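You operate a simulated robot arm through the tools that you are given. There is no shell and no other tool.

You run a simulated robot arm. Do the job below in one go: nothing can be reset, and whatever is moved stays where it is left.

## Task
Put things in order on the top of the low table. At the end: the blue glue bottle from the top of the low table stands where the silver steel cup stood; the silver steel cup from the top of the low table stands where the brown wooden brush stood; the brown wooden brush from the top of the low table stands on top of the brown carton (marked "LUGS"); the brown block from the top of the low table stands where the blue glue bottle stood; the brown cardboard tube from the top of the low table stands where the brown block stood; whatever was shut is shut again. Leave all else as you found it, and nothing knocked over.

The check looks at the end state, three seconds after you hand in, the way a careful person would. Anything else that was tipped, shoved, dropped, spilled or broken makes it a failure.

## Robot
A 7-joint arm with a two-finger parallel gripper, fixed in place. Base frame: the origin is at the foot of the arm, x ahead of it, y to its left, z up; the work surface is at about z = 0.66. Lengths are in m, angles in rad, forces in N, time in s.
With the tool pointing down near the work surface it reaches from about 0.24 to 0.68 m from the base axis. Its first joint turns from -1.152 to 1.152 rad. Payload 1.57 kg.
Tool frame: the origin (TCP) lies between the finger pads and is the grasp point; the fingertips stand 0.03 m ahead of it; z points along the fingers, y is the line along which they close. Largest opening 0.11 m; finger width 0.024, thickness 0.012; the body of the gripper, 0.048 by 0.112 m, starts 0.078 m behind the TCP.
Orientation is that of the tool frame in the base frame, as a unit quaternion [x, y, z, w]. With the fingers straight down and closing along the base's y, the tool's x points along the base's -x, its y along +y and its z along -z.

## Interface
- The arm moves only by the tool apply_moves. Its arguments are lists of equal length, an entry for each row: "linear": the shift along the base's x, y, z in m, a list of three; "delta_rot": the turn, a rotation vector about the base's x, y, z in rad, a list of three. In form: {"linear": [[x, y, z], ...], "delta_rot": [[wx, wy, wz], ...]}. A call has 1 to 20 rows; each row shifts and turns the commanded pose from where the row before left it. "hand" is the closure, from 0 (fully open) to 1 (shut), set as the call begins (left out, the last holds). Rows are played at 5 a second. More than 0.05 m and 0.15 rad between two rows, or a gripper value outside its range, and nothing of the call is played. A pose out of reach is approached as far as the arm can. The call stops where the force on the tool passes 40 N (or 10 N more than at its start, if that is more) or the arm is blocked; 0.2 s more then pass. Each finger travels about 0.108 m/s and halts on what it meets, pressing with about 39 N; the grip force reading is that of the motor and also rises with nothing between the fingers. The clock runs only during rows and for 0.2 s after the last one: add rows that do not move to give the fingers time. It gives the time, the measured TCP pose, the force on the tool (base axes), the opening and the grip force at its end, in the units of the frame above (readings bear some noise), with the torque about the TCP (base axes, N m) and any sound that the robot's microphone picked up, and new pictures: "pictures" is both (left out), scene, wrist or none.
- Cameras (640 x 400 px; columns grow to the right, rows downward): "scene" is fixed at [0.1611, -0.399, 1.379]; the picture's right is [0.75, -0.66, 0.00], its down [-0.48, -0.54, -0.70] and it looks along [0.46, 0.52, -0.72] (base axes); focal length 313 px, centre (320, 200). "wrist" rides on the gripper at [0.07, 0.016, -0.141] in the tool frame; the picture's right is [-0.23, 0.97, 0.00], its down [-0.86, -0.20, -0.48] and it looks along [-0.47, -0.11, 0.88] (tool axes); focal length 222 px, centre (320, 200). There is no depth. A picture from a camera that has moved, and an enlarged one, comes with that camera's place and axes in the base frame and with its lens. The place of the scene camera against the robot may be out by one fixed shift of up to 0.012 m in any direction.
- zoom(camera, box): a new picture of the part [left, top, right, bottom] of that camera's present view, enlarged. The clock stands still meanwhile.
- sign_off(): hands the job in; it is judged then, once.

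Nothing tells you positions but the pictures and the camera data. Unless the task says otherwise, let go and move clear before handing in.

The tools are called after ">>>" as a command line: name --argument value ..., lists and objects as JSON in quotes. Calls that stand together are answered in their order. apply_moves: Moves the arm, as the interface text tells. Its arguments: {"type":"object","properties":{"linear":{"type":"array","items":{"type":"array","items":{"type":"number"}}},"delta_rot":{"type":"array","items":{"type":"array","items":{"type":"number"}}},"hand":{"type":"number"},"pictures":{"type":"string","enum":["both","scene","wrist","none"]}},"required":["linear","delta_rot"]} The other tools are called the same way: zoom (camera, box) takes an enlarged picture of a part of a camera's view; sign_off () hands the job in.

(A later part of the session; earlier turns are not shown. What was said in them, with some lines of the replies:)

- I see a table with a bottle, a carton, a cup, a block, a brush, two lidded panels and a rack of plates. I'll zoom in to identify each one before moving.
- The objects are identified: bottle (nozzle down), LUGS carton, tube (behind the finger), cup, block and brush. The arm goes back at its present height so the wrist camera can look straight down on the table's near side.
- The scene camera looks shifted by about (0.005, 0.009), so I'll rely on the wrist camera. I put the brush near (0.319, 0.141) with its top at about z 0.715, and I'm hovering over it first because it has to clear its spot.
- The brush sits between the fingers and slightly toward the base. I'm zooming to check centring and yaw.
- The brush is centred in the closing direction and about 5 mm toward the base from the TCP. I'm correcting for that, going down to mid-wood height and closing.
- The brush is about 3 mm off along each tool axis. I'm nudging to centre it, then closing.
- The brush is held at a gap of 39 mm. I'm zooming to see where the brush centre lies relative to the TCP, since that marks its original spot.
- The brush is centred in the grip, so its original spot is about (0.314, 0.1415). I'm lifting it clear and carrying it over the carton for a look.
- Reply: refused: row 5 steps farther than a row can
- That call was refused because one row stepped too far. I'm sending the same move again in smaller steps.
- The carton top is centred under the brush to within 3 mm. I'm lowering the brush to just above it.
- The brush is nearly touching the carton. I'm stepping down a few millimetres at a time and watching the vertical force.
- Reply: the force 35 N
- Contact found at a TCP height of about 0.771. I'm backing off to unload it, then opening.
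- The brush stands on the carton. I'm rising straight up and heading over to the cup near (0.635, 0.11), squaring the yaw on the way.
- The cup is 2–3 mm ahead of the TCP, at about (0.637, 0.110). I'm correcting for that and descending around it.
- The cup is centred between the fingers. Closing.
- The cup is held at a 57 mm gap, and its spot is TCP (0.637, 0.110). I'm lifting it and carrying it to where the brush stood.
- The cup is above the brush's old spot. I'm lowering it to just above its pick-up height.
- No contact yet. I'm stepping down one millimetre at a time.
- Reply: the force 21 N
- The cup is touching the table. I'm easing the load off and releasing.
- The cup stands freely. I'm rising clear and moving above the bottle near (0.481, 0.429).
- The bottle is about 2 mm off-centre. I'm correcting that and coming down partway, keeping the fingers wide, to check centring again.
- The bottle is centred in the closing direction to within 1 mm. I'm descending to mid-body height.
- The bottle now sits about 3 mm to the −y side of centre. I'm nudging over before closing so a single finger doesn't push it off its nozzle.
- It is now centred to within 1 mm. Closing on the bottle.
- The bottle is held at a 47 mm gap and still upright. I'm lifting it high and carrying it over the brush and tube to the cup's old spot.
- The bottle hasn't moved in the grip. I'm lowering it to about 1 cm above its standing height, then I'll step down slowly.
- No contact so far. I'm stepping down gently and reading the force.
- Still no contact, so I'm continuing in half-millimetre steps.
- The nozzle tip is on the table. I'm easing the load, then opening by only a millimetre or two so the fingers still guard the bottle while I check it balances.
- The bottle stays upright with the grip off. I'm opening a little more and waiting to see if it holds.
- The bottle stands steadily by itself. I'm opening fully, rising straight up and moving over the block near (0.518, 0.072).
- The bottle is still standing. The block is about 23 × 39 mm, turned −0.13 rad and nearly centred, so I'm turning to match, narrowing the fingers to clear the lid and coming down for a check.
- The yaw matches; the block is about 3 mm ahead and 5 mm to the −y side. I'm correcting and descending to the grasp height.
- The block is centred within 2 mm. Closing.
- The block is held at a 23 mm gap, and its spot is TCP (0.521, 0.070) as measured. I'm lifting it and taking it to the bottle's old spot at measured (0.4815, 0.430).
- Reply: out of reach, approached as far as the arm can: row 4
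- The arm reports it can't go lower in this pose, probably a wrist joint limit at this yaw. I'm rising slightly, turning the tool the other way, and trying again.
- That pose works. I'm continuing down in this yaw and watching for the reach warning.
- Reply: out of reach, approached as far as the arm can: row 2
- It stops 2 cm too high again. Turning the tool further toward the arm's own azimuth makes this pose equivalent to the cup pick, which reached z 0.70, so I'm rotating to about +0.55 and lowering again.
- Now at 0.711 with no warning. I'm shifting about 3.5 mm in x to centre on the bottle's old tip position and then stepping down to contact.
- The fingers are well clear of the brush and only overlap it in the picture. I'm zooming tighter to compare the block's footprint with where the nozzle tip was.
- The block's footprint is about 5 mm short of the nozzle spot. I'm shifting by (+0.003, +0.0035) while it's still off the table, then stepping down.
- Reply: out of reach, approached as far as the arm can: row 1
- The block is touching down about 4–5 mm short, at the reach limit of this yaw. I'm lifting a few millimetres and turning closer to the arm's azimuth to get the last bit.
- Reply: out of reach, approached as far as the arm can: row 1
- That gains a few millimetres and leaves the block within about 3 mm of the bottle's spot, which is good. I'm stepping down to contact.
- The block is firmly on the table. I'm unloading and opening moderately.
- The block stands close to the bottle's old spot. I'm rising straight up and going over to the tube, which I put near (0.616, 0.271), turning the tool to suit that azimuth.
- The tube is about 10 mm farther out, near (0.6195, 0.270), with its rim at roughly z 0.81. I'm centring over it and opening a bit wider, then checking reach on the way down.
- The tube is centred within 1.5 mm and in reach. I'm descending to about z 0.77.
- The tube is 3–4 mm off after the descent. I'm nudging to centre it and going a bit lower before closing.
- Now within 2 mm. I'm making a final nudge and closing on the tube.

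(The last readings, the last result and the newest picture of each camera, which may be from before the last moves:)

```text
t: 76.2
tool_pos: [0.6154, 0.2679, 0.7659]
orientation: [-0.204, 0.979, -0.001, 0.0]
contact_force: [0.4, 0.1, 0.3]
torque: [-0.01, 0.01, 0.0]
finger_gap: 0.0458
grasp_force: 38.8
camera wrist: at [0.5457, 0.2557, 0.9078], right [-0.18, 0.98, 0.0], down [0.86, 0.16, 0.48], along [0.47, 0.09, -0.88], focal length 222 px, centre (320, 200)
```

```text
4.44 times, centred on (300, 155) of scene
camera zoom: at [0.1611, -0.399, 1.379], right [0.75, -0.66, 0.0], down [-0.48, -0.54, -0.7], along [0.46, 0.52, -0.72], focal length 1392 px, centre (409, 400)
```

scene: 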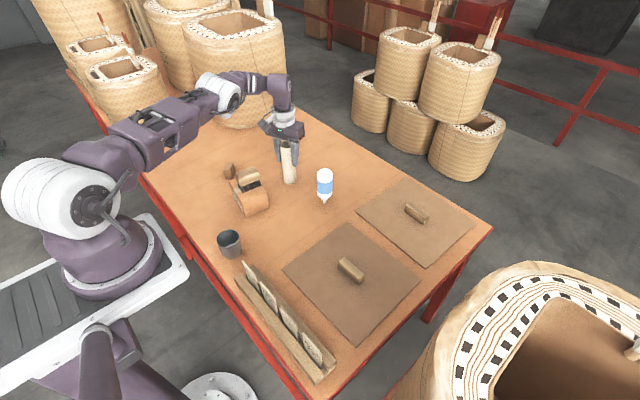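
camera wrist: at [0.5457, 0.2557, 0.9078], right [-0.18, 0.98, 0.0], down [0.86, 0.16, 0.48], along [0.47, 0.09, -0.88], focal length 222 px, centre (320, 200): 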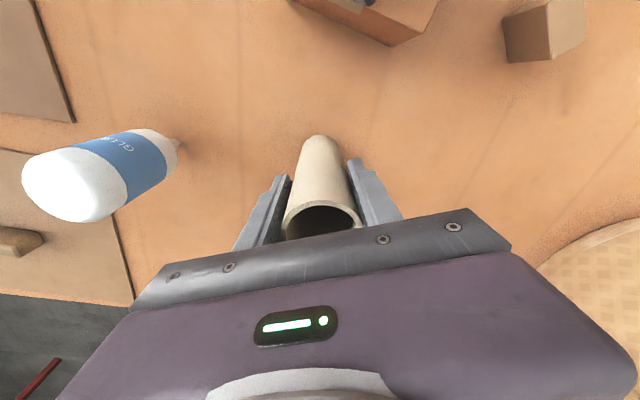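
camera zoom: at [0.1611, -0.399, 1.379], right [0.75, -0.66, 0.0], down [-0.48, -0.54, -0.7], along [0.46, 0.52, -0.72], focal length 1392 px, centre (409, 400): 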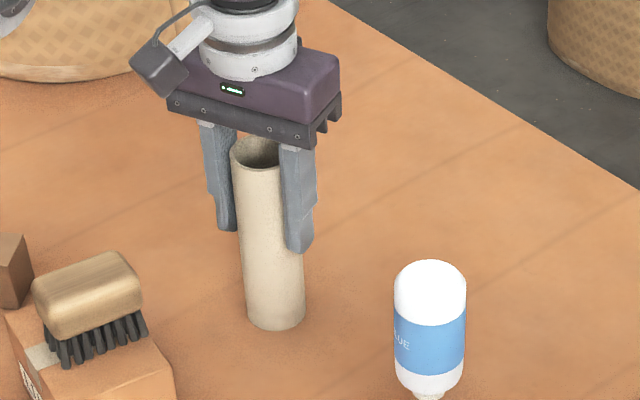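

The tube is held at a 46 mm gap. I'm lifting it well above the bottle and brush and carrying it to the block's old spot at measured (0.521, 0.070).

>>> apply_moves --linear '[[0, 0, 0.01], [0, 0, 0.03], [0, 0, 0.04], [0, 0, 0.04], [0, 0, 0.04], [-0.0187, -0.0396, 0], [-0.0187, -0.0396, 0], [-0.0187, -0.0396, 0], [-0.0187, -0.0396, 0], [-0.0189, -0.0395, 0], [0, 0, 0], [0, 0, 0]]' --delta_rot '[[0, 0, 0], [0, 0, 0], [0, 0, 0], [0, 0, 0], [0, 0, 0], [0, 0, -0.082], [0, 0, -0.082], [0, 0, -0.082], [0, 0, -0.082], [0, 0, -0.082], [0, 0, 0], [0, 0, 0]]'

>>> zoom --camera "wrist" --box '[220, 100, 420, 225]'

```text
t: 78.8
tool_pos: [0.5229, 0.0688, 0.9264]
orientation: [0.0, 1.0, 0.0, 0.0]
contact_force: [0.2, 0.1, 0.3]
torque: [0.01, 0.03, 0.0]
finger_gap: 0.0454
grasp_force: 38.4
camera wrist: at [0.4536, 0.0859, 1.067], right [0.23, 0.97, 0.0], down [0.85, -0.2, 0.48], along [0.47, -0.11, -0.88], focal length 222 px, centre (320, 200)
```

scene: 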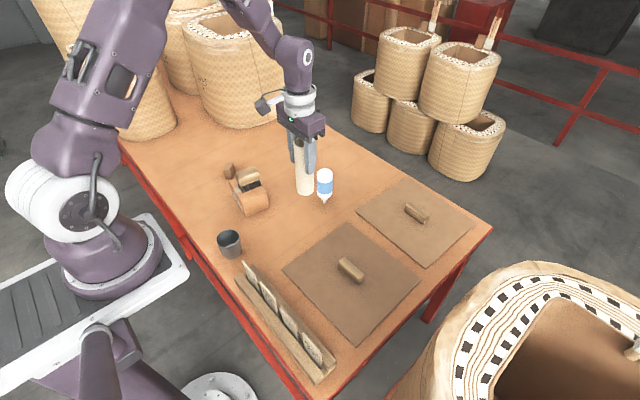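
wrist: 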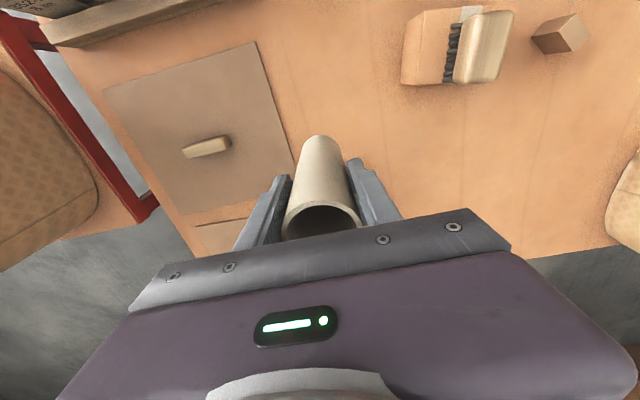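

```text
3.20 times, centred on (320, 162) of wrist
camera zoom: at [0.4536, 0.0859, 1.067], right [0.23, 0.97, 0.0], down [0.85, -0.2, 0.48], along [0.47, -0.11, -0.88], focal length 711 px, centre (320, 320)
```

zoom: 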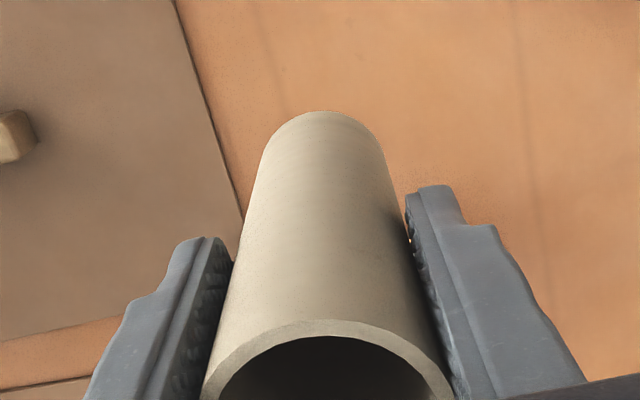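

The tube is over the block's old spot and clear of the lid edge. I'm lowering it to about 1 cm above the table.

>>> apply_moves --linear '[[-0.001, 0.0005, -0.04], [0, 0, -0.05], [0, 0, -0.04], [0, 0, -0.02], [0, 0, 0], [0, 0, 0]]' --delta_rot '[[0, 0, 0], [0, 0, 0], [0, 0, 0], [0, 0, 0], [0, 0, 0], [0, 0, 0]]'

>>> zoom --camera "scene" --box '[265, 180, 345, 245]'

```text
t: 80.2
tool_pos: [0.5219, 0.0684, 0.7758]
orientation: [0.001, 1.0, -0.001, 0.001]
contact_force: [-0.7, 1.2, 0.4]
torque: [-0.02, -0.02, -0.02]
finger_gap: 0.0451
grasp_force: 39.2
camera wrist: at [0.4528, 0.0833, 0.9175], right [0.23, 0.97, 0.0], down [0.85, -0.2, 0.48], along [0.47, -0.11, -0.88], focal length 222 px, centre (320, 200)
```

scene: 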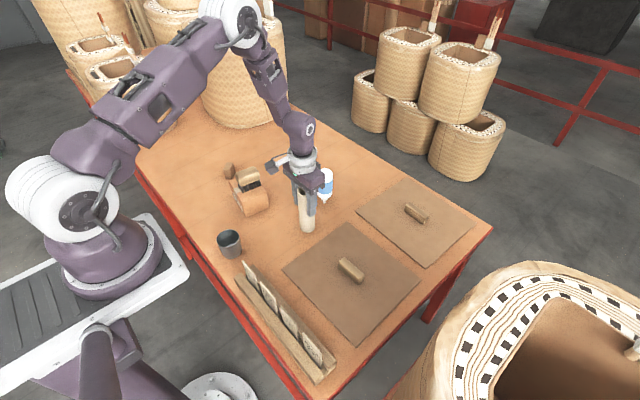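
wrist: 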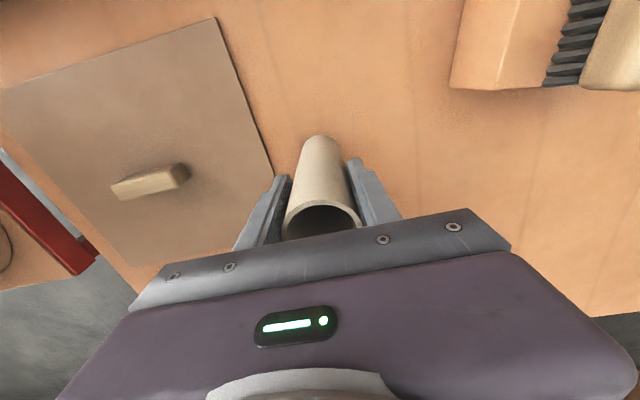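

```text
6.15 times, centred on (305, 212) of scene
camera zoom: at [0.1611, -0.399, 1.379], right [0.75, -0.66, 0.0], down [-0.48, -0.54, -0.7], along [0.46, 0.52, -0.72], focal length 1927 px, centre (412, 123)
```

zoom: 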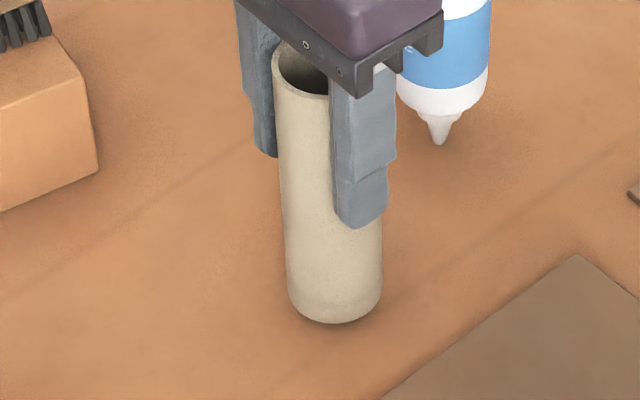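

By the scene picture the tube is a few millimetres to the right of the block's old centre. I'm shifting by (−0.003, +0.003) and stepping down.

>>> apply_moves --linear '[[-0.003, 0.003, -0.002], [0, 0, -0.003], [0, 0, -0.002], [0, 0, 0]]' --delta_rot '[[0, 0, 0], [0, 0, 0], [0, 0, 0], [0, 0, 0]]' --pictures "none"

>>> apply_moves --linear '[[0, 0, -0.001], [0, 0, 0]]' --delta_rot '[[0, 0, 0], [0, 0, 0]]' --pictures "none"

>>> apply_moves --linear '[[0, 0, -0.001], [0, 0, 0]]' --delta_rot '[[0, 0, 0], [0, 0, 0]]' --pictures "none"

```text
t: 81.2
tool_pos: [0.5183, 0.0724, 0.7692]
orientation: [0.0, 1.0, 0.0, 0.0]
contact_force: [0.6, -1.0, -0.5]
torque: [0.0, 0.01, -0.02]
finger_gap: 0.0449
grasp_force: 38.9
```

```text
t: 81.8
tool_pos: [0.5198, 0.0737, 0.7683]
orientation: [0.0, 1.0, 0.001, 0.0]
contact_force: [-4.2, -5.3, 21.2]
torque: [-0.35, 0.19, 0.09]
finger_gap: 0.045
grasp_force: 38.6
```

```text
t: 82.4
tool_pos: [0.5188, 0.0712, 0.768]
orientation: [0.0, 1.0, 0.0, 0.001]
contact_force: [-3.2, -7.1, 31.6]
torque: [-0.63, -0.11, 0.11]
finger_gap: 0.0445
grasp_force: 38.2
```

The tube is touching with about 30 N. I'm backing off to unload it and checking it's upright before release.

>>> apply_moves --linear '[[0, 0, 0.0015], [0, 0, 0]]' --delta_rot '[[0, 0, 0], [0, 0, 0]]'

>>> zoom --camera "scene" --box '[265, 180, 345, 245]'

>>> zoom --camera "wrist" --box '[220, 120, 420, 245]'

```text
t: 83.0
tool_pos: [0.5184, 0.0733, 0.7685]
orientation: [0.0, 1.0, 0.0, -0.001]
contact_force: [-0.1, -0.7, -0.2]
torque: [-0.02, 0.04, 0.01]
finger_gap: 0.0445
grasp_force: 38.8
camera wrist: at [0.449, 0.0909, 0.9097], right [0.23, 0.97, 0.0], down [0.86, -0.2, 0.48], along [0.47, -0.11, -0.88], focal length 222 px, centre (320, 200)
```

scene: 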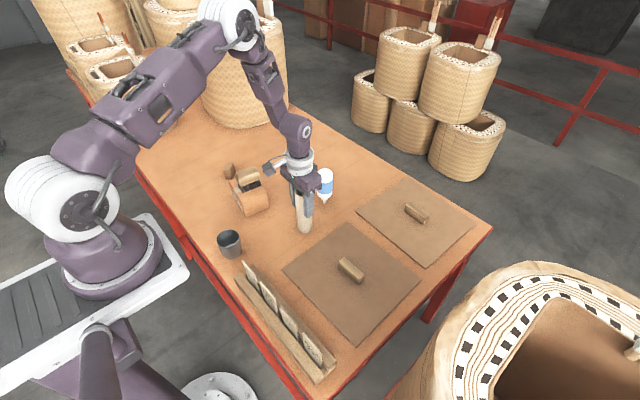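
wrist: 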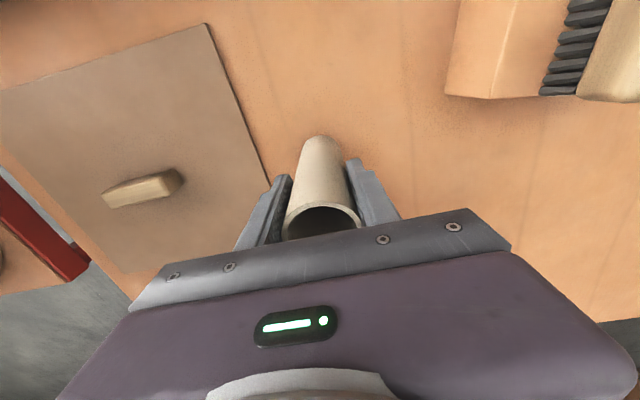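

```text
6.15 times, centred on (305, 212) of scene
camera zoom: at [0.1611, -0.3989, 1.379], right [0.75, -0.66, 0.0], down [-0.48, -0.54, -0.7], along [0.46, 0.52, -0.72], focal length 1927 px, centre (412, 123)
```

zoom: 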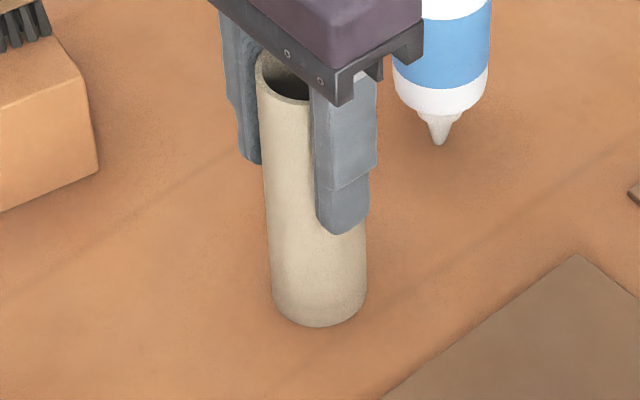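

```text
3.20 times, centred on (320, 182) of wrist
camera zoom: at [0.449, 0.0909, 0.9097], right [0.23, 0.97, 0.0], down [0.86, -0.2, 0.48], along [0.47, -0.11, -0.88], focal length 711 px, centre (320, 256)
```

zoom: 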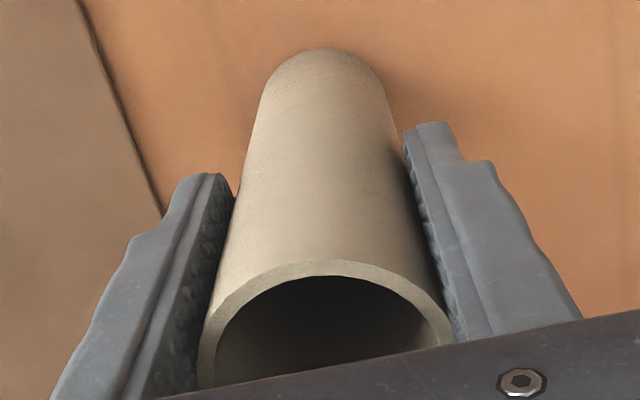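

The tube is upright and on the block's old footprint. Releasing.

>>> apply_moves --linear '[[0, 0, 0], [0, 0, 0], [0, 0, 0]]' --delta_rot '[[0, 0, 0], [0, 0, 0], [0, 0, 0]]' --hand 0.5

>>> zoom --camera "scene" --box '[265, 180, 345, 245]'

>>> zoom --camera "wrist" --box '[220, 120, 420, 245]'

```text
t: 83.8
tool_pos: [0.5182, 0.0734, 0.7686]
orientation: [0.0, 1.0, 0.0, 0.0]
contact_force: [0.3, -0.9, 0.6]
torque: [0.02, 0.04, 0.04]
finger_gap: 0.0551
grasp_force: 0.1
camera wrist: at [0.4494, 0.0905, 0.9101], right [0.23, 0.97, 0.0], down [0.86, -0.2, 0.48], along [0.47, -0.11, -0.88], focal length 222 px, centre (320, 200)
```

scene: 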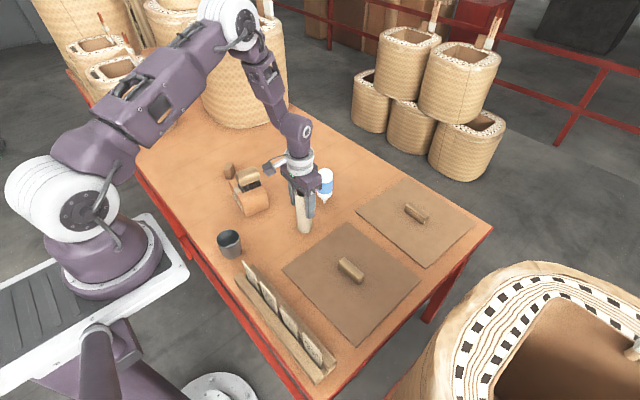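
wrist: 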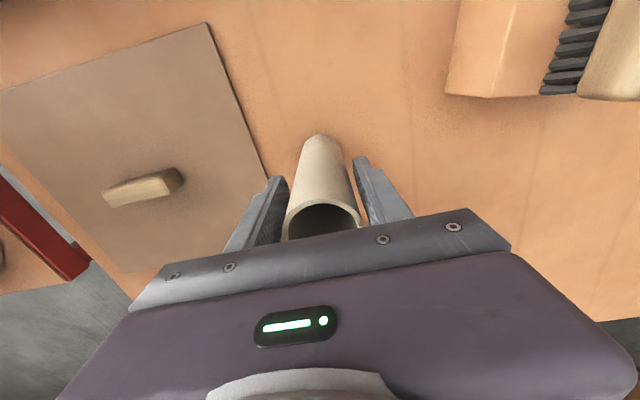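

```text
6.15 times, centred on (305, 212) of scene
camera zoom: at [0.1611, -0.399, 1.379], right [0.75, -0.66, 0.0], down [-0.48, -0.54, -0.7], along [0.46, 0.52, -0.72], focal length 1927 px, centre (412, 123)
```

zoom: 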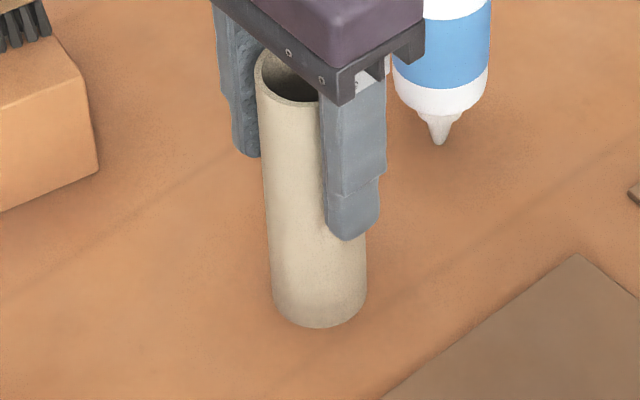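

```text
3.20 times, centred on (320, 182) of wrist
camera zoom: at [0.4494, 0.0905, 0.9101], right [0.23, 0.97, 0.0], down [0.86, -0.2, 0.48], along [0.47, -0.11, -0.88], focal length 711 px, centre (320, 256)
```

zoom: 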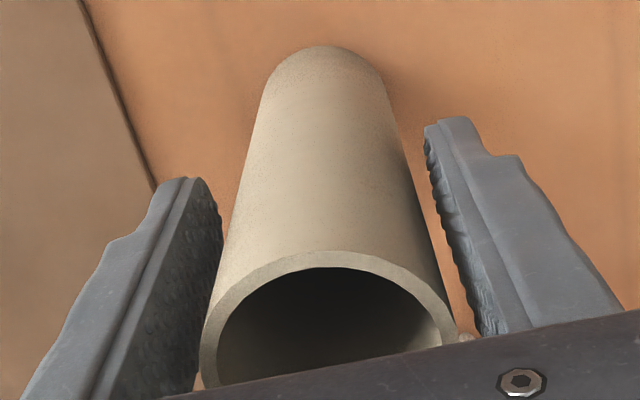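

The tube stands alone. I'm opening wider, rising straight up and clearing out for a final inspection.

>>> apply_moves --linear '[[0, 0, 0], [0, 0, 0], [0, 0, 0.03], [0, 0, 0.05], [0, 0, 0.05], [0, 0, 0.05], [0, 0, 0.04], [-0.04, 0.0, 0.02], [-0.04, 0.0, 0], [-0.04, 0, 0], [-0.04, 0, 0], [0, 0, 0], [0, 0, 0]]' --delta_rot '[[0, 0, 0], [0, 0, 0], [0, 0, 0], [0, 0, 0], [0, 0, 0], [0, 0, 0], [0, 0, 0], [0, 0, 0], [0, 0, 0], [0, 0, 0], [0, 0, 0], [0, 0, 0], [0, 0, 0]]' --hand 0.1

>>> zoom --camera "scene" --box '[200, 140, 360, 240]'

>>> zoom --camera "scene" --box '[190, 200, 350, 300]'

>>> zoom --camera "wrist" --box '[100, 0, 580, 230]'

```text
t: 86.6
tool_pos: [0.3595, 0.0723, 1.0095]
orientation: [-0.001, 1.0, 0.0, -0.001]
contact_force: [0.2, 0.5, 0.3]
torque: [0.01, 0.03, -0.02]
finger_gap: 0.0988
grasp_force: 0.1
camera wrist: at [0.2896, 0.0891, 1.15], right [0.23, 0.97, 0.0], down [0.86, -0.2, 0.48], along [0.47, -0.11, -0.88], focal length 222 px, centre (320, 200)
```

scene: 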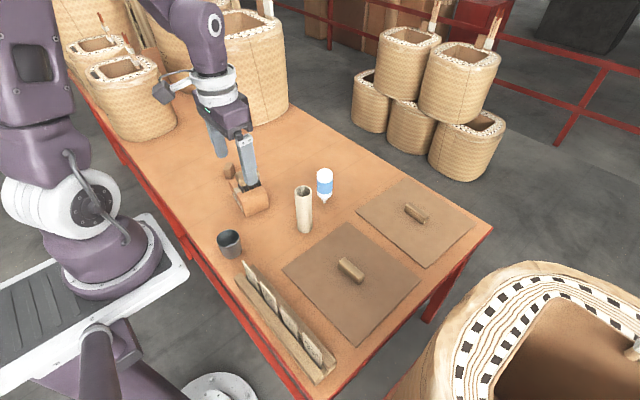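
wrist: 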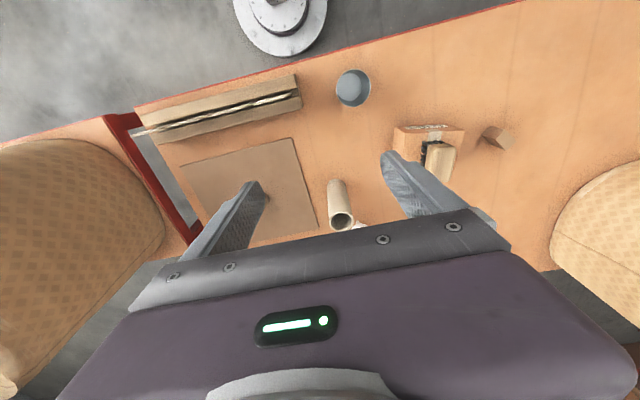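

```text
4.00 times, centred on (280, 190) of scene
camera zoom: at [0.1611, -0.399, 1.379], right [0.75, -0.66, 0.0], down [-0.48, -0.54, -0.7], along [0.46, 0.52, -0.72], focal length 1253 px, centre (480, 240)
```

zoom: 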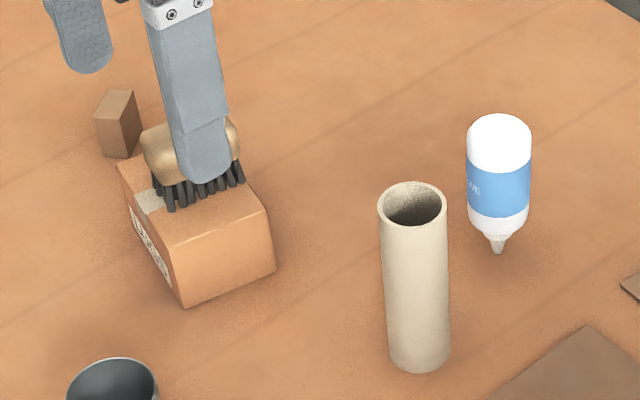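

```text
4.00 times, centred on (270, 250) of scene
camera zoom: at [0.1611, -0.399, 1.379], right [0.75, -0.66, 0.0], down [-0.48, -0.54, -0.7], along [0.46, 0.52, -0.72], focal length 1253 px, centre (520, 0)
```

zoom: 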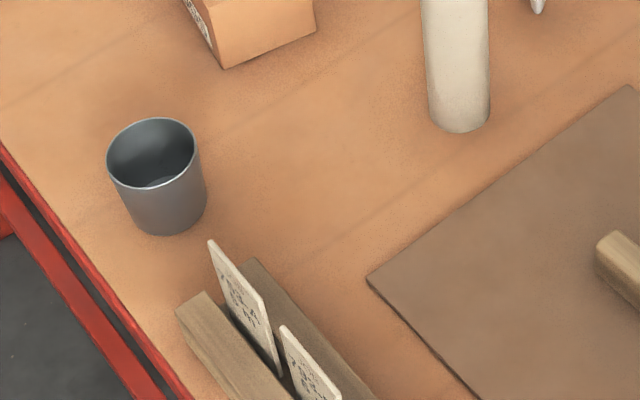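

```text
1.33 times, centred on (340, 115) of wrist
camera zoom: at [0.2896, 0.0891, 1.15], right [0.23, 0.97, 0.0], down [0.86, -0.2, 0.48], along [0.47, -0.11, -0.88], focal length 296 px, centre (293, 313)
```

zoom: 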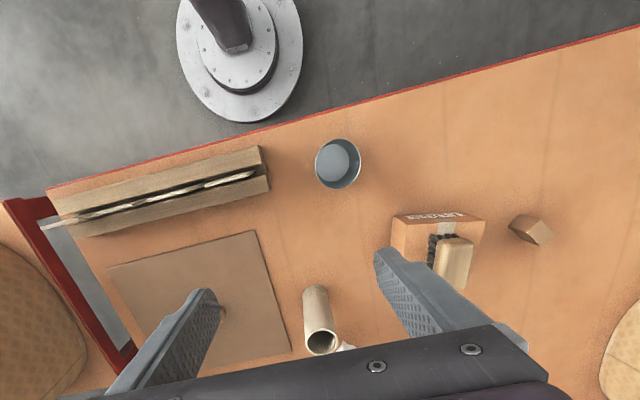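

Everything is standing where it belongs: the brush on the LUGS carton, the cup at the brush's spot, the bottle at the cup's, the block at the bottle's and the tube at the block's. The carton, lids and rack look unmoved and the gripper is clear, so I'm handing in.

>>> sign_off

```text
The job is handed in.
```

I moved all five things to their new places and handed the job in. In the last pictures everything was standing, and the gripper was empty and clear.

| Item | Now stands | Offset from target |
|---|---|---|
| Brown wooden brush | On top of the "LUGS" carton, bristles down | About 3 mm or less from the middle |
| Silver steel cup | Where the brush stood | About 4 mm |
| Blue glue bottle | Where the cup stood | About 5 mm |
| Brown block | Where the bottle stood | About 5 mm |
| Brown cardboard tube | Where the block stood | Within about 4 mm |

The offsets are my estimates from the pictures and the arm's readings.

- **Bottle:** I found it standing on its nozzle and left it that way. It stayed up by itself after I let go.
- **Block:** it is turned by roughly 50 degrees from how it first lay. The arm could not reach low enough there without turning the gripper.
- **Everything else:** I opened nothing, so there was nothing to shut again. The carton, lids and sign rack look unmoved.
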